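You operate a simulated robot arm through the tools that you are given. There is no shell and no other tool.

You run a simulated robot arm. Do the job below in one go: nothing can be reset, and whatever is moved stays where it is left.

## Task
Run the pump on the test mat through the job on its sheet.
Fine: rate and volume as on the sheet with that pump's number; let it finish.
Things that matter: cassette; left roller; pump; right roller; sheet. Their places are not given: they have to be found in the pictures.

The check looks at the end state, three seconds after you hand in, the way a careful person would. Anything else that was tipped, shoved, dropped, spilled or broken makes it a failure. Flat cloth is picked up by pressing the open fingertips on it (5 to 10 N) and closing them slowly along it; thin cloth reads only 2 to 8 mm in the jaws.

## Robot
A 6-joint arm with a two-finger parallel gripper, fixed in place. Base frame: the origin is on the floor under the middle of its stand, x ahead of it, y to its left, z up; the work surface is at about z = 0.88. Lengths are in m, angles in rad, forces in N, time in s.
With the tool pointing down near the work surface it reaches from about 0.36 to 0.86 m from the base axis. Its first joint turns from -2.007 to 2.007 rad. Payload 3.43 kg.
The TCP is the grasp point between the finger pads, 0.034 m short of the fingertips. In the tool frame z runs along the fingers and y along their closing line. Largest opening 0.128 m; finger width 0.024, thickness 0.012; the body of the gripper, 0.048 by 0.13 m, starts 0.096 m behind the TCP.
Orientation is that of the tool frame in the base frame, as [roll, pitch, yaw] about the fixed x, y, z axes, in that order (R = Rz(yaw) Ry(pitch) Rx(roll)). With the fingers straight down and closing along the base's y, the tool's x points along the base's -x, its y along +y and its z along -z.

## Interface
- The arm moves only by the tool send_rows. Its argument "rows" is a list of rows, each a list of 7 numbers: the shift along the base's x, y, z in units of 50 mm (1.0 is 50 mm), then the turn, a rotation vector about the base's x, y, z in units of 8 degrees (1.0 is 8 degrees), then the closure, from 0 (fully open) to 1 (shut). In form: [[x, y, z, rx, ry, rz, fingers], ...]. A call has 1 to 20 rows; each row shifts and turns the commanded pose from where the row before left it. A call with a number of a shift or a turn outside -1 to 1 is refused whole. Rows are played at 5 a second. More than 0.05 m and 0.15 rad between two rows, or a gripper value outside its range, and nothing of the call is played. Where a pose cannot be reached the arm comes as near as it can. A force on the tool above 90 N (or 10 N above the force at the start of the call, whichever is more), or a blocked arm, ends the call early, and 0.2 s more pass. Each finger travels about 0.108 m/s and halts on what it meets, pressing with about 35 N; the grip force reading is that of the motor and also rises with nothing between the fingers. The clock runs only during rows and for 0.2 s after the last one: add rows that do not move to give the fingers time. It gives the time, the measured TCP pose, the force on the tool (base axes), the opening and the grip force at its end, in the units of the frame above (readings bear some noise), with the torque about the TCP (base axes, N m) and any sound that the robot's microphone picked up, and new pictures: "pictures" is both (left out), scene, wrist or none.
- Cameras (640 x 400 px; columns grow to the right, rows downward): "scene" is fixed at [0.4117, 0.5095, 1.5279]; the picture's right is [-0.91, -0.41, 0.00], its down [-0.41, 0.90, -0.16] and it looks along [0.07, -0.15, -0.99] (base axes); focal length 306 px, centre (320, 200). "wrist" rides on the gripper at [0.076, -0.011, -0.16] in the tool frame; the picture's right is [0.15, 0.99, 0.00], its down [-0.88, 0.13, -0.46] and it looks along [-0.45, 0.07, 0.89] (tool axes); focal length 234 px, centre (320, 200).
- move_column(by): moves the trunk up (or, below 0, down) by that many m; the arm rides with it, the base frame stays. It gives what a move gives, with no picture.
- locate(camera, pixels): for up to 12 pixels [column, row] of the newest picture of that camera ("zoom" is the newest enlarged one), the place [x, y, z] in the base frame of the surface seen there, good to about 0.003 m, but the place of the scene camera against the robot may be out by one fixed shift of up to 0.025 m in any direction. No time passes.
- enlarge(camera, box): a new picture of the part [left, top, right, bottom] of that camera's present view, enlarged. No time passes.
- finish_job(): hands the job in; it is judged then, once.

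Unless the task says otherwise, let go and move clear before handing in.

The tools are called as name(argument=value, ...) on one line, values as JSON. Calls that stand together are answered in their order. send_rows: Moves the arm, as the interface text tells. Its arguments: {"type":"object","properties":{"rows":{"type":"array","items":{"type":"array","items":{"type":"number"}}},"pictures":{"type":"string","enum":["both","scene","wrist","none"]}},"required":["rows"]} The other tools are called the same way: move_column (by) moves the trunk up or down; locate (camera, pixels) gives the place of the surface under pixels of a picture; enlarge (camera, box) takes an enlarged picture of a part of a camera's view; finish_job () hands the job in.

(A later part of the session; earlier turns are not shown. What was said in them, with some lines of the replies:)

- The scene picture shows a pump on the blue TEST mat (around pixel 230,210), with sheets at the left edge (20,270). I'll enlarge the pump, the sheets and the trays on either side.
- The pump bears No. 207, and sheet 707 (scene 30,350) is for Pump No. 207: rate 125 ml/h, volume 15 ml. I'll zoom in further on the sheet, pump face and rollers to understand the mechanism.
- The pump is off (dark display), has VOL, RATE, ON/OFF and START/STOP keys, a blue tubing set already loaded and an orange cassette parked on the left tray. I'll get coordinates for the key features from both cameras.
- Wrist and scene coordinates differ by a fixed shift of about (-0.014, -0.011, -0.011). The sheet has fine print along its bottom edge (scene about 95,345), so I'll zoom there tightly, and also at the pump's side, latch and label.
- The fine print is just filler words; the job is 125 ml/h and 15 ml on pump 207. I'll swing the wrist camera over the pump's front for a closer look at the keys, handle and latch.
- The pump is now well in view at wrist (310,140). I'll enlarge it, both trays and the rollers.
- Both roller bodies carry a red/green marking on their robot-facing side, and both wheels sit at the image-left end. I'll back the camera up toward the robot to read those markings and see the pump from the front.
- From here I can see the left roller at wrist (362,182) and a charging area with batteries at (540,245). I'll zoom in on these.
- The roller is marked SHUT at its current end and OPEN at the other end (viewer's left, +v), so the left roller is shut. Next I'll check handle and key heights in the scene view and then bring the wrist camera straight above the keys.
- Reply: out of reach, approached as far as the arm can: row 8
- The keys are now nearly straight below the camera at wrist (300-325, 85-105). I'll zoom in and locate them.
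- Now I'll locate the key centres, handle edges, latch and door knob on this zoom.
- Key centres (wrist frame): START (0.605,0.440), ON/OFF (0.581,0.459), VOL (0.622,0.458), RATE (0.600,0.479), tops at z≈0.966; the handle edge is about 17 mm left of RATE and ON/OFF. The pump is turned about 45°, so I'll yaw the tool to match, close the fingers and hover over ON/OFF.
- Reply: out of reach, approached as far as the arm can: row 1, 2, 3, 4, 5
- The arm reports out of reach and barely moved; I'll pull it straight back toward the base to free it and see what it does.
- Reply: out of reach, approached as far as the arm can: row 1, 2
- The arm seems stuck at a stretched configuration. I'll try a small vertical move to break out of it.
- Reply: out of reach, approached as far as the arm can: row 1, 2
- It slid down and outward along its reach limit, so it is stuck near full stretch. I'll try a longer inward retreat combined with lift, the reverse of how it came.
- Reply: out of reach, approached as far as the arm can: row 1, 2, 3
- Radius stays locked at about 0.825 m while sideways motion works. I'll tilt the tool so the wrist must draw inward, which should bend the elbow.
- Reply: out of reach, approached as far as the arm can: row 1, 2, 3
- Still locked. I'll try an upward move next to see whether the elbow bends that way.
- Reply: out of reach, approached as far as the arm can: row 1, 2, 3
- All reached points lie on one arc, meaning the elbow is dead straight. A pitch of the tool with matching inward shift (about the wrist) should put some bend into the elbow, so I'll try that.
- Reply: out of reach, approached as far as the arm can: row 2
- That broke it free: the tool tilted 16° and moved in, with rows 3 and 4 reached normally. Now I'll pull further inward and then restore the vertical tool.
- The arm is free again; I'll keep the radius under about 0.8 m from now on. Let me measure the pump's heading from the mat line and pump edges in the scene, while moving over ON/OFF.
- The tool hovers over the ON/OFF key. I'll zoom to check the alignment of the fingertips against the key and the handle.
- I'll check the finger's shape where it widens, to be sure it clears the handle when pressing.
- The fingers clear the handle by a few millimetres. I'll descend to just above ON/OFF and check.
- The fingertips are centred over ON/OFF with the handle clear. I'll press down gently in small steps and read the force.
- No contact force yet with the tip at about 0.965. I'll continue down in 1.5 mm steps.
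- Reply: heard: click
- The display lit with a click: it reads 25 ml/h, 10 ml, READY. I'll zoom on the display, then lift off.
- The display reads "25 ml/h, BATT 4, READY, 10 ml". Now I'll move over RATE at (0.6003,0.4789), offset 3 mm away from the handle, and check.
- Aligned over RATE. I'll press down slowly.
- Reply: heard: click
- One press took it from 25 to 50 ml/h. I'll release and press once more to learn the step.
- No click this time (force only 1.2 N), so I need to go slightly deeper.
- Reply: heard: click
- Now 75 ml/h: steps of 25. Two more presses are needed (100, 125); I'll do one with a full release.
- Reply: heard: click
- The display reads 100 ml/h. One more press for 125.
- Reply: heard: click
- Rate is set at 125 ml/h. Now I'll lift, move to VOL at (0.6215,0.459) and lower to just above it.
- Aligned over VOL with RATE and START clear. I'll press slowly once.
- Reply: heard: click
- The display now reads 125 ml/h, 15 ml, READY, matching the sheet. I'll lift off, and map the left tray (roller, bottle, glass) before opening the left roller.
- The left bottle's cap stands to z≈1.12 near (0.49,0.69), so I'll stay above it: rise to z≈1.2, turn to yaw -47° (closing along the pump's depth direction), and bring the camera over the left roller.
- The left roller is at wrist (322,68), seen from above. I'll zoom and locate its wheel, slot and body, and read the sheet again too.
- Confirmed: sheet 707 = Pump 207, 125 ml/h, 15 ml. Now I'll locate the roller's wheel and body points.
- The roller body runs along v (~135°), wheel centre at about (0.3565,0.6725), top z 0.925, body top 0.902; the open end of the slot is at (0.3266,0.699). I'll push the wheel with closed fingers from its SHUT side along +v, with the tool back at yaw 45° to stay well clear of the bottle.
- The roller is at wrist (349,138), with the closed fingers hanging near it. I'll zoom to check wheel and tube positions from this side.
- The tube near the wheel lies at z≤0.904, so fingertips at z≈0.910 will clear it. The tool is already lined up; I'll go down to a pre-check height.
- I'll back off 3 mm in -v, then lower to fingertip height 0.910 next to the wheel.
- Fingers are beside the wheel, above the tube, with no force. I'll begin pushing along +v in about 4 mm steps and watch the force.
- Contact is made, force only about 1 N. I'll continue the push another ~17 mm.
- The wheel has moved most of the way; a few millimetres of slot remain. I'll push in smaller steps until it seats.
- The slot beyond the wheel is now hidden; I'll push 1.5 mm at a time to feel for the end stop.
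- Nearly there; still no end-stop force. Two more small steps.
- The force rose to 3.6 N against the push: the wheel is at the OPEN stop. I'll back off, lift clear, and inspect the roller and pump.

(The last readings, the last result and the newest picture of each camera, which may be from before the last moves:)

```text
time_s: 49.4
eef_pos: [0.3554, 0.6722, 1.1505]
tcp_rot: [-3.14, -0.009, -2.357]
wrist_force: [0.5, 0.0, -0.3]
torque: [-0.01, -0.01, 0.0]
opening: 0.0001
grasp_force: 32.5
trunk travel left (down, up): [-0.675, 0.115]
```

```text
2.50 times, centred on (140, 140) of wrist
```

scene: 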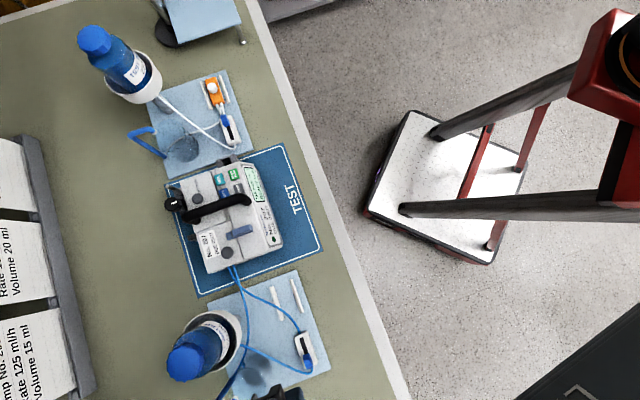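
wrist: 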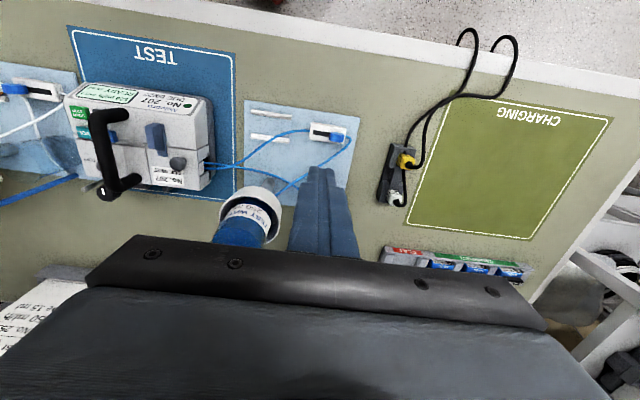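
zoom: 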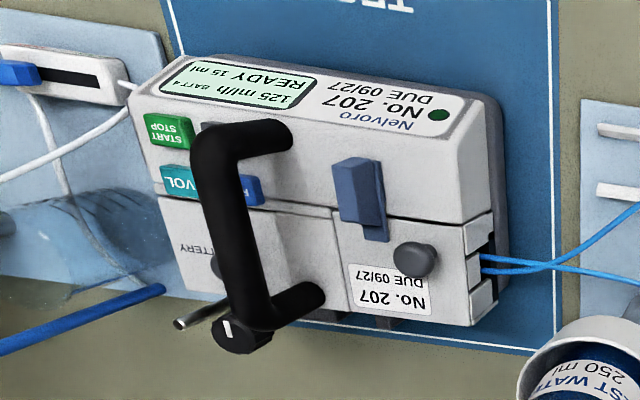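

The left roller now clearly sits at OPEN, and the pump shows 125 ml/h, 15 ml, READY with the latch across the door. I'll travel back over the pump and hover above START/STOP at (0.603,0.439).

send_rows(rows=[[0.4, -0.38, 0, 0, 0, 0, 1], [0.8, -0.75, 0, 0, 0, 0, 1], [0.8, -0.75, 0, 0, 0, 0, 1], [0.8, -0.75, 0, 0, 0, 0, 1], [0.8, -0.75, 0, 0, 0, 0, 1], [0.8, -0.75, 0, 0, 0, 0, 1], [0.55, -0.52, 0, 0, 0, 0, 1], [0, 0, -0.5, 0, 0, 0, 1], [0, 0, -0.8, 0, 0, 0, 1], [0, 0, -0.8, 0, 0, 0, 1], [0, 0, 0, 0, 0, 0, 1], [0, 0, 0, 0, 0, 0, 1]], pictures="wrist")

enlarge(camera="wrist", box=[240, 90, 440, 230])

```text
refused: row 2 steps farther than a row can; nothing moved
```

```text
2.86 times, centred on (340, 160) of wrist
```

zoom: 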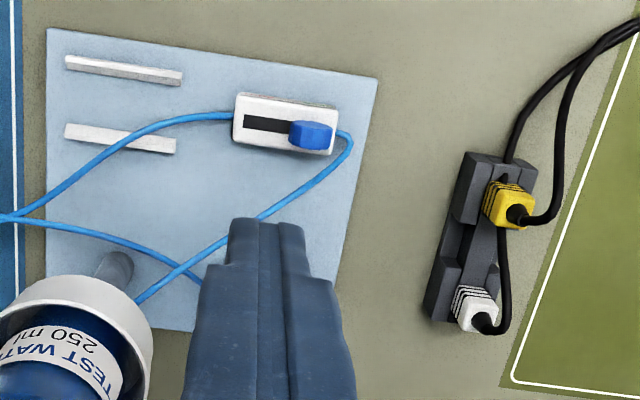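

The call was refused because a row's total shift exceeded 50 mm; nothing moved. I'll resend with smaller steps.

send_rows(rows=[[0.4, -0.38, 0, 0, 0, 0, 1], [0.65, -0.61, 0, 0, 0, 0, 1], [0.65, -0.61, 0, 0, 0, 0, 1], [0.65, -0.61, 0, 0, 0, 0, 1], [0.65, -0.61, 0, 0, 0, 0, 1], [0.65, -0.61, 0, 0, 0, 0, 1], [0.65, -0.61, 0, 0, 0, 0, 1], [0.65, -0.61, 0, 0, 0, 0, 1], [0, 0, -0.5, 0, 0, 0, 1], [0, 0, -0.8, 0, 0, 0, 1], [0, 0, -0.8, 0, 0, 0, 1], [0, 0, 0, 0, 0, 0, 1], [0, 0, 0, 0, 0, 0, 1]], pictures="wrist")

enlarge(camera="wrist", box=[240, 90, 440, 230])

```text
time_s: 52.2
eef_pos: [0.607, 0.4402, 1.045]
tcp_rot: [-3.14, -0.009, -2.356]
wrist_force: [-0.3, 1.0, -0.1]
torque: [0.01, -0.01, 0.02]
opening: 0.0
grasp_force: 32.9
trunk travel left (down, up): [-0.675, 0.115]
```

wrist: 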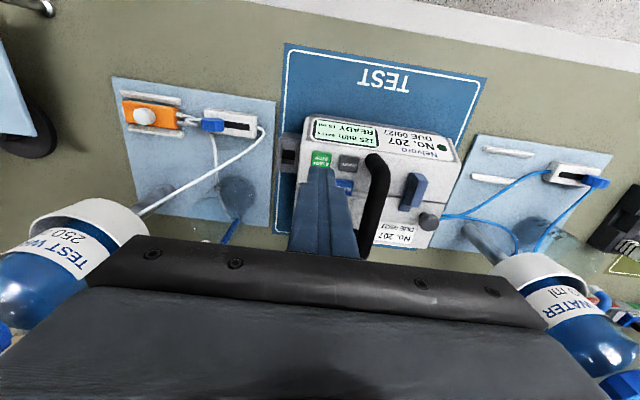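

```text
2.86 times, centred on (340, 160) of wrist
```

zoom: 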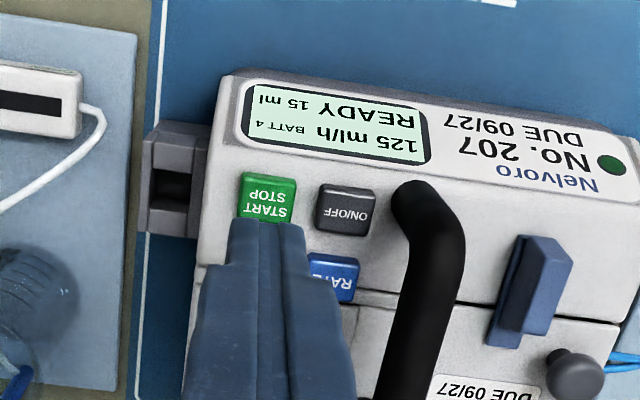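

I'll shift 4 mm toward the robot to centre on START, lower to just above, then press.

send_rows(rows=[[-0.08, -0.02, -0.2, 0, 0, 0, 1], [0, 0, -0.3, 0, 0, 0, 1], [0, 0, -0.26, 0, 0, 0, 1], [0, 0, 0, 0, 0, 0, 1]], pictures="wrist")

enlarge(camera="wrist", box=[240, 90, 440, 230])

```text
time_s: 53.2
eef_pos: [0.6011, 0.4377, 1.0051]
tcp_rot: [-3.141, -0.01, -2.357]
wrist_force: [-0.2, -0.7, 0.6]
torque: [-0.01, 0.01, -0.01]
opening: 0.0002
grasp_force: 32.5
trunk travel left (down, up): [-0.675, 0.115]
```

wrist: 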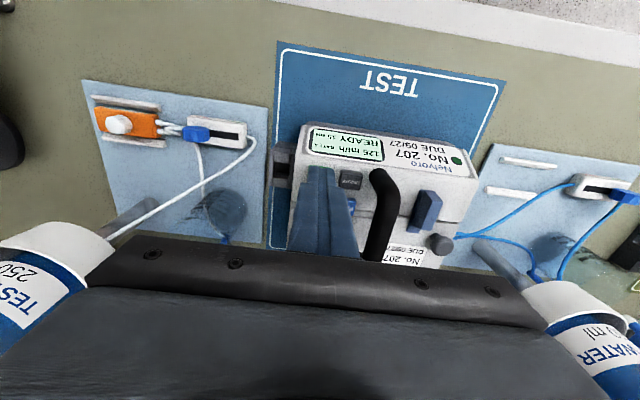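

```text
2.86 times, centred on (340, 160) of wrist
```

zoom: 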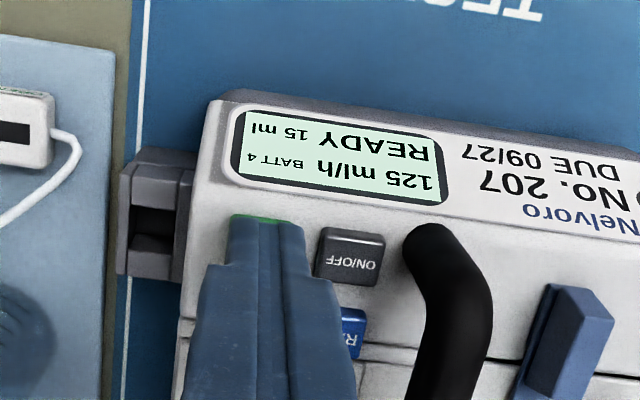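

Centred over START, clear of ON/OFF and VOL. Pressing once.

send_rows(rows=[[0, 0, -0.06, 0, 0, 0, 1], [0, 0, -0.06, 0, 0, 0, 1], [0, 0, -0.04, 0, 0, 0, 1], [0, 0, -0.03, 0, 0, 0, 1], [0, 0, -0.02, 0, 0, 0, 1], [0, 0, 0, 0, 0, 0, 1]], pictures="wrist")

enlarge(camera="wrist", box=[290, 100, 490, 200])

```text
time_s: 54.6
eef_pos: [0.5998, 0.4385, 0.9971]
tcp_rot: [-3.139, -0.007, -2.356]
wrist_force: [0.5, 0.5, 2.4]
torque: [0.0, -0.01, -0.01]
opening: 0.0
grasp_force: 32.9
trunk travel left (down, up): [-0.675, 0.115]
heard: click
```

wrist: 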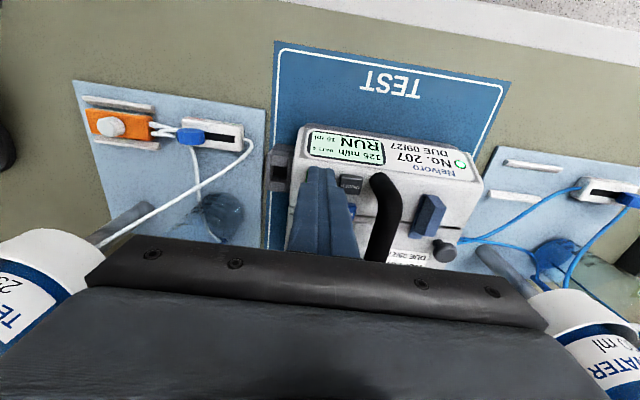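

```text
3.20 times, centred on (390, 150) of wrist
```

zoom: 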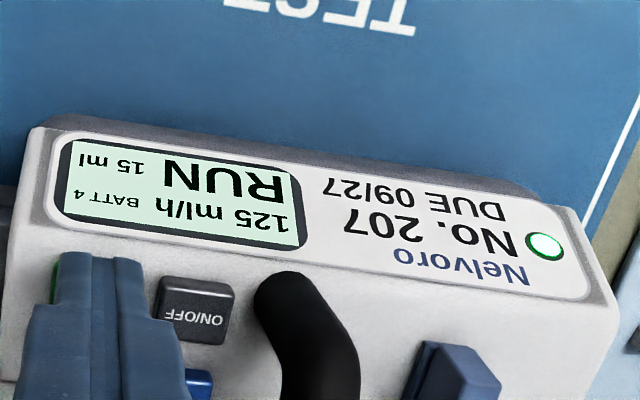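

It's running: the display says RUN and the light is lit. I'll lift straight off and clear the pump, then watch the display.

send_rows(rows=[[0, 0, 0.2, 0, 0, 0, 1], [0, 0, 0.5, 0, 0, 0, 1], [0, 0, 0.7, 0, 0, 0, 1], [-0.3, -0.2, 0.7, 0, 0, 0, 1], [-0.5, -0.3, 0.4, 0, 0, 0, 1], [-0.5, -0.3, 0, 0, 0, 0, 1], [0, 0, 0, 0, 0, 0, 1], [0, 0, 0, 0, 0, 0, 1]], pictures="both")

enlarge(camera="scene", box=[190, 140, 310, 260])

enlarge(camera="wrist", box=[260, 130, 460, 250])

```text
time_s: 56.4
eef_pos: [0.5366, 0.4007, 1.1222]
tcp_rot: [-3.138, -0.009, -2.355]
wrist_force: [-0.9, 0.0, -0.2]
torque: [-0.02, -0.02, 0.02]
opening: 0.0
grasp_force: 32.9
trunk travel left (down, up): [-0.675, 0.115]
```

scene: 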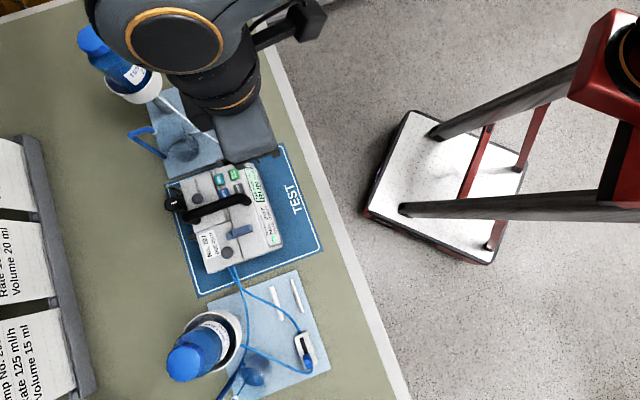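
wrist: 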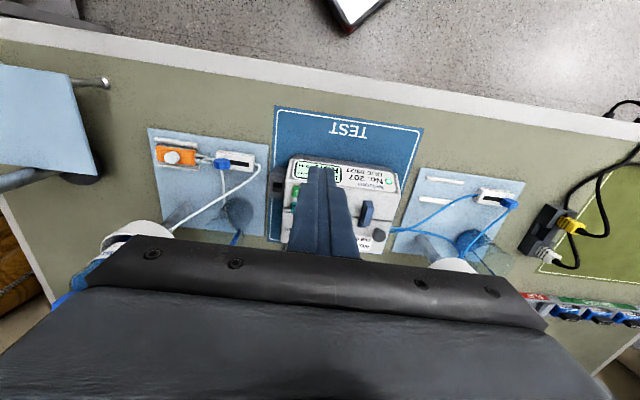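

```text
3.33 times, centred on (250, 200) of scene
```

zoom: 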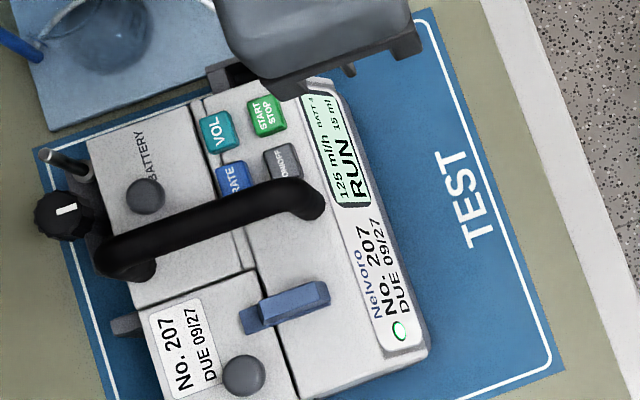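

```text
3.20 times, centred on (360, 190) of wrist
```

zoom: 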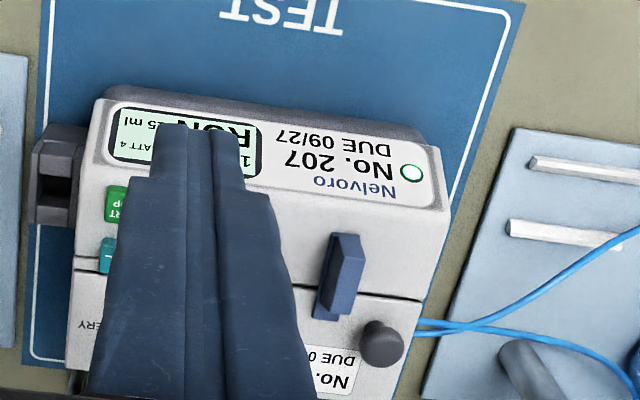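

It runs: RUN, 125 ml/h, 15 ml, and the left glass is receiving blue liquid. I'll wait with idle rows and watch the display in the scene view.

send_rows(rows=[[-0.5, -0.3, 0.3, 0, 0, 0, 1], [-0.5, -0.3, 0.3, 0, 0, 0, 1], [0, 0, 0, 0, 0, 0, 1], [0, 0, 0, 0, 0, 0, 1], [0, 0, 0, 0, 0, 0, 1], [0, 0, 0, 0, 0, 0, 1], [0, 0, 0, 0, 0, 0, 1], [0, 0, 0, 0, 0, 0, 1], [0, 0, 0, 0, 0, 0, 1], [0, 0, 0, 0, 0, 0, 1], [0, 0, 0, 0, 0, 0, 1], [0, 0, 0, 0, 0, 0, 1], [0, 0, 0, 0, 0, 0, 1], [0, 0, 0, 0, 0, 0, 1], [0, 0, 0, 0, 0, 0, 1], [0, 0, 0, 0, 0, 0, 1], [0, 0, 0, 0, 0, 0, 1], [0, 0, 0, 0, 0, 0, 1], [0, 0, 0, 0, 0, 0, 1], [0, 0, 0, 0, 0, 0, 1]], pictures="scene")

enlarge(camera="scene", box=[205, 140, 305, 260])

enlarge(camera="scene", box=[200, 270, 340, 400])

```text
time_s: 60.6
eef_pos: [0.4869, 0.368, 1.1513]
tcp_rot: [-3.14, -0.008, -2.356]
wrist_force: [0.3, 0.1, 0.1]
torque: [0.02, -0.01, -0.01]
opening: 0.0
grasp_force: 32.6
trunk travel left (down, up): [-0.675, 0.115]
```

scene: 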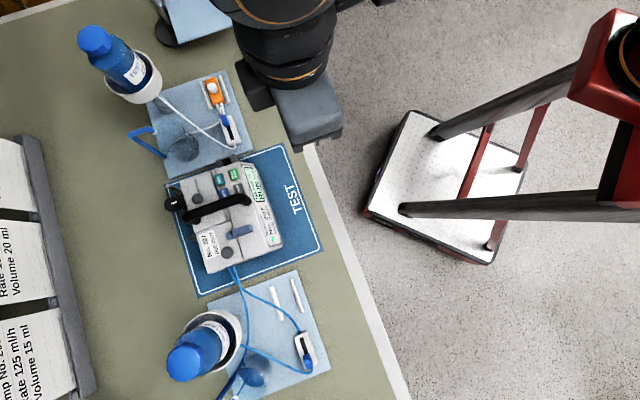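

```text
3.33 times, centred on (255, 200) of scene
```

zoom: 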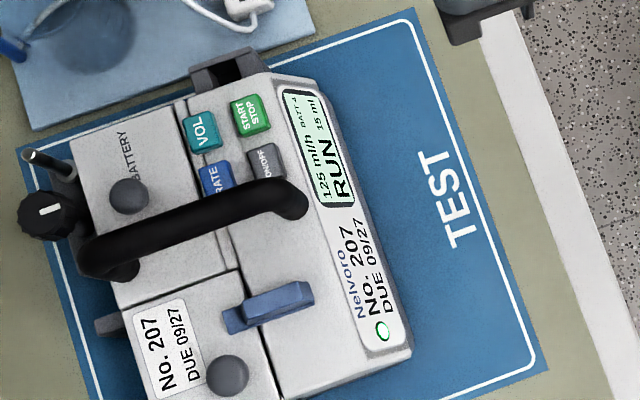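

```text
3.08 times, centred on (270, 335) of scene
```

zoom: 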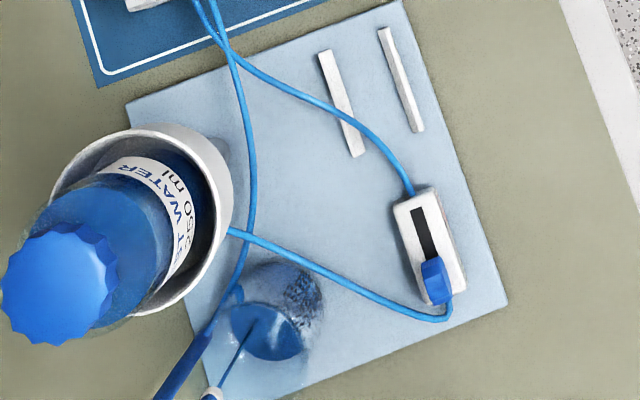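

Water is streaming into the left glass. The BATT figure may be changing, so I'll zoom in on the display.

enlarge(camera="scene", box=[240, 160, 280, 210])

```text
8.00 times, centred on (260, 185) of scene
```

zoom: 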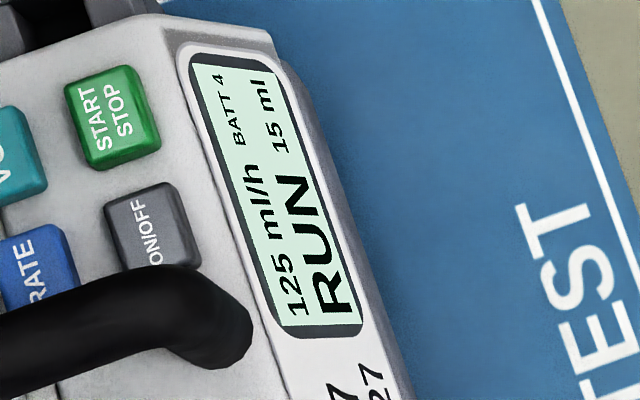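

The battery still reads 4, state RUN. I'll keep waiting.

send_rows(rows=[[0, 0, 0, 0, 0, 0, 1], [0, 0, 0, 0, 0, 0, 1], [0, 0, 0, 0, 0, 0, 1], [0, 0, 0, 0, 0, 0, 1], [0, 0, 0, 0, 0, 0, 1], [0, 0, 0, 0, 0, 0, 1], [0, 0, 0, 0, 0, 0, 1], [0, 0, 0, 0, 0, 0, 1], [0, 0, 0, 0, 0, 0, 1], [0, 0, 0, 0, 0, 0, 1], [0, 0, 0, 0, 0, 0, 1], [0, 0, 0, 0, 0, 0, 1], [0, 0, 0, 0, 0, 0, 1], [0, 0, 0, 0, 0, 0, 1], [0, 0, 0, 0, 0, 0, 1], [0, 0, 0, 0, 0, 0, 1], [0, 0, 0, 0, 0, 0, 1], [0, 0, 0, 0, 0, 0, 1], [0, 0, 0, 0, 0, 0, 1], [0, 0, 0, 0, 0, 0, 1]], pictures="scene")

enlarge(camera="scene", box=[240, 160, 280, 250])

enlarge(camera="scene", box=[210, 340, 290, 400])

```text
time_s: 64.8
eef_pos: [0.4857, 0.3682, 1.1513]
tcp_rot: [-3.139, -0.008, -2.356]
wrist_force: [0.4, -0.4, 0.0]
torque: [-0.01, 0.0, -0.01]
opening: 0.0001
grasp_force: 33.4
trunk travel left (down, up): [-0.675, 0.115]
```

scene: 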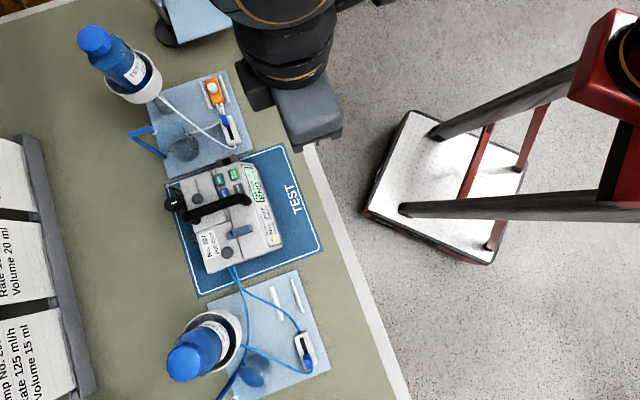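

```text
4.44 times, centred on (260, 205) of scene
```

zoom: 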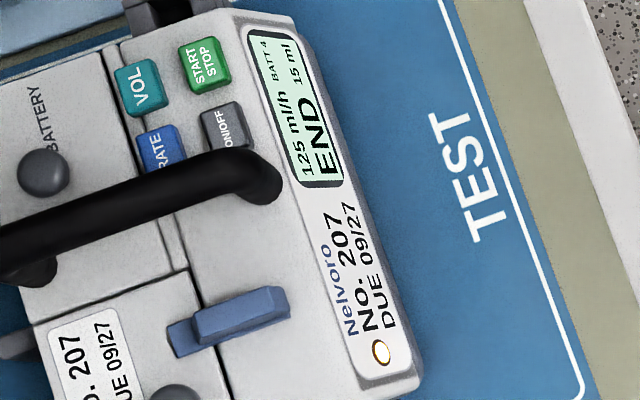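

```text
6.67 times, centred on (250, 370) of scene
```

zoom: 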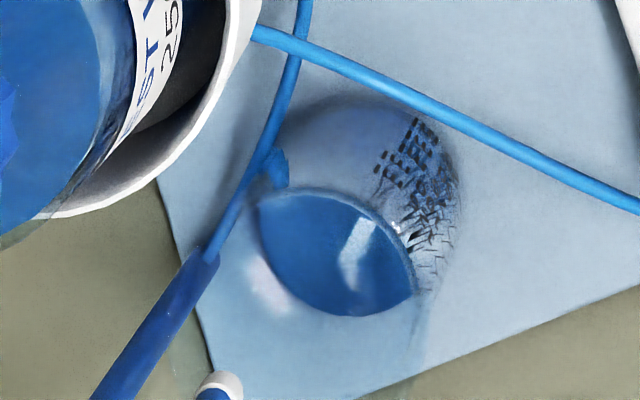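

The display reads "125 ml/h, END, 15 ml" with the END light on. The water is in the left glass, nothing else has moved, and the arm is clear of everything. I'm handing in.

finish_job()

```text
The job is handed in.
```

Pump No. 207 ran the job on its sheet (707) to the end. The display read "125 ml/h, END, 15 ml" when I handed in.

- **Settings:** I switched the pump on and set the rate to 125 ml/h and the volume to 15 ml, as sheet 707 says.
- **Rollers:** The left roller, on the tubing already loaded in the pump, was shut. I pushed it to OPEN before starting. I left the right roller and the orange cassette untouched.
- **Result:** The water went into the left glass. In the pictures nothing else was moved or spilled, and I did not check the amount against the glass's own marks.

The pump is still on, the left roller is still open, and the arm is clear of the bench items.
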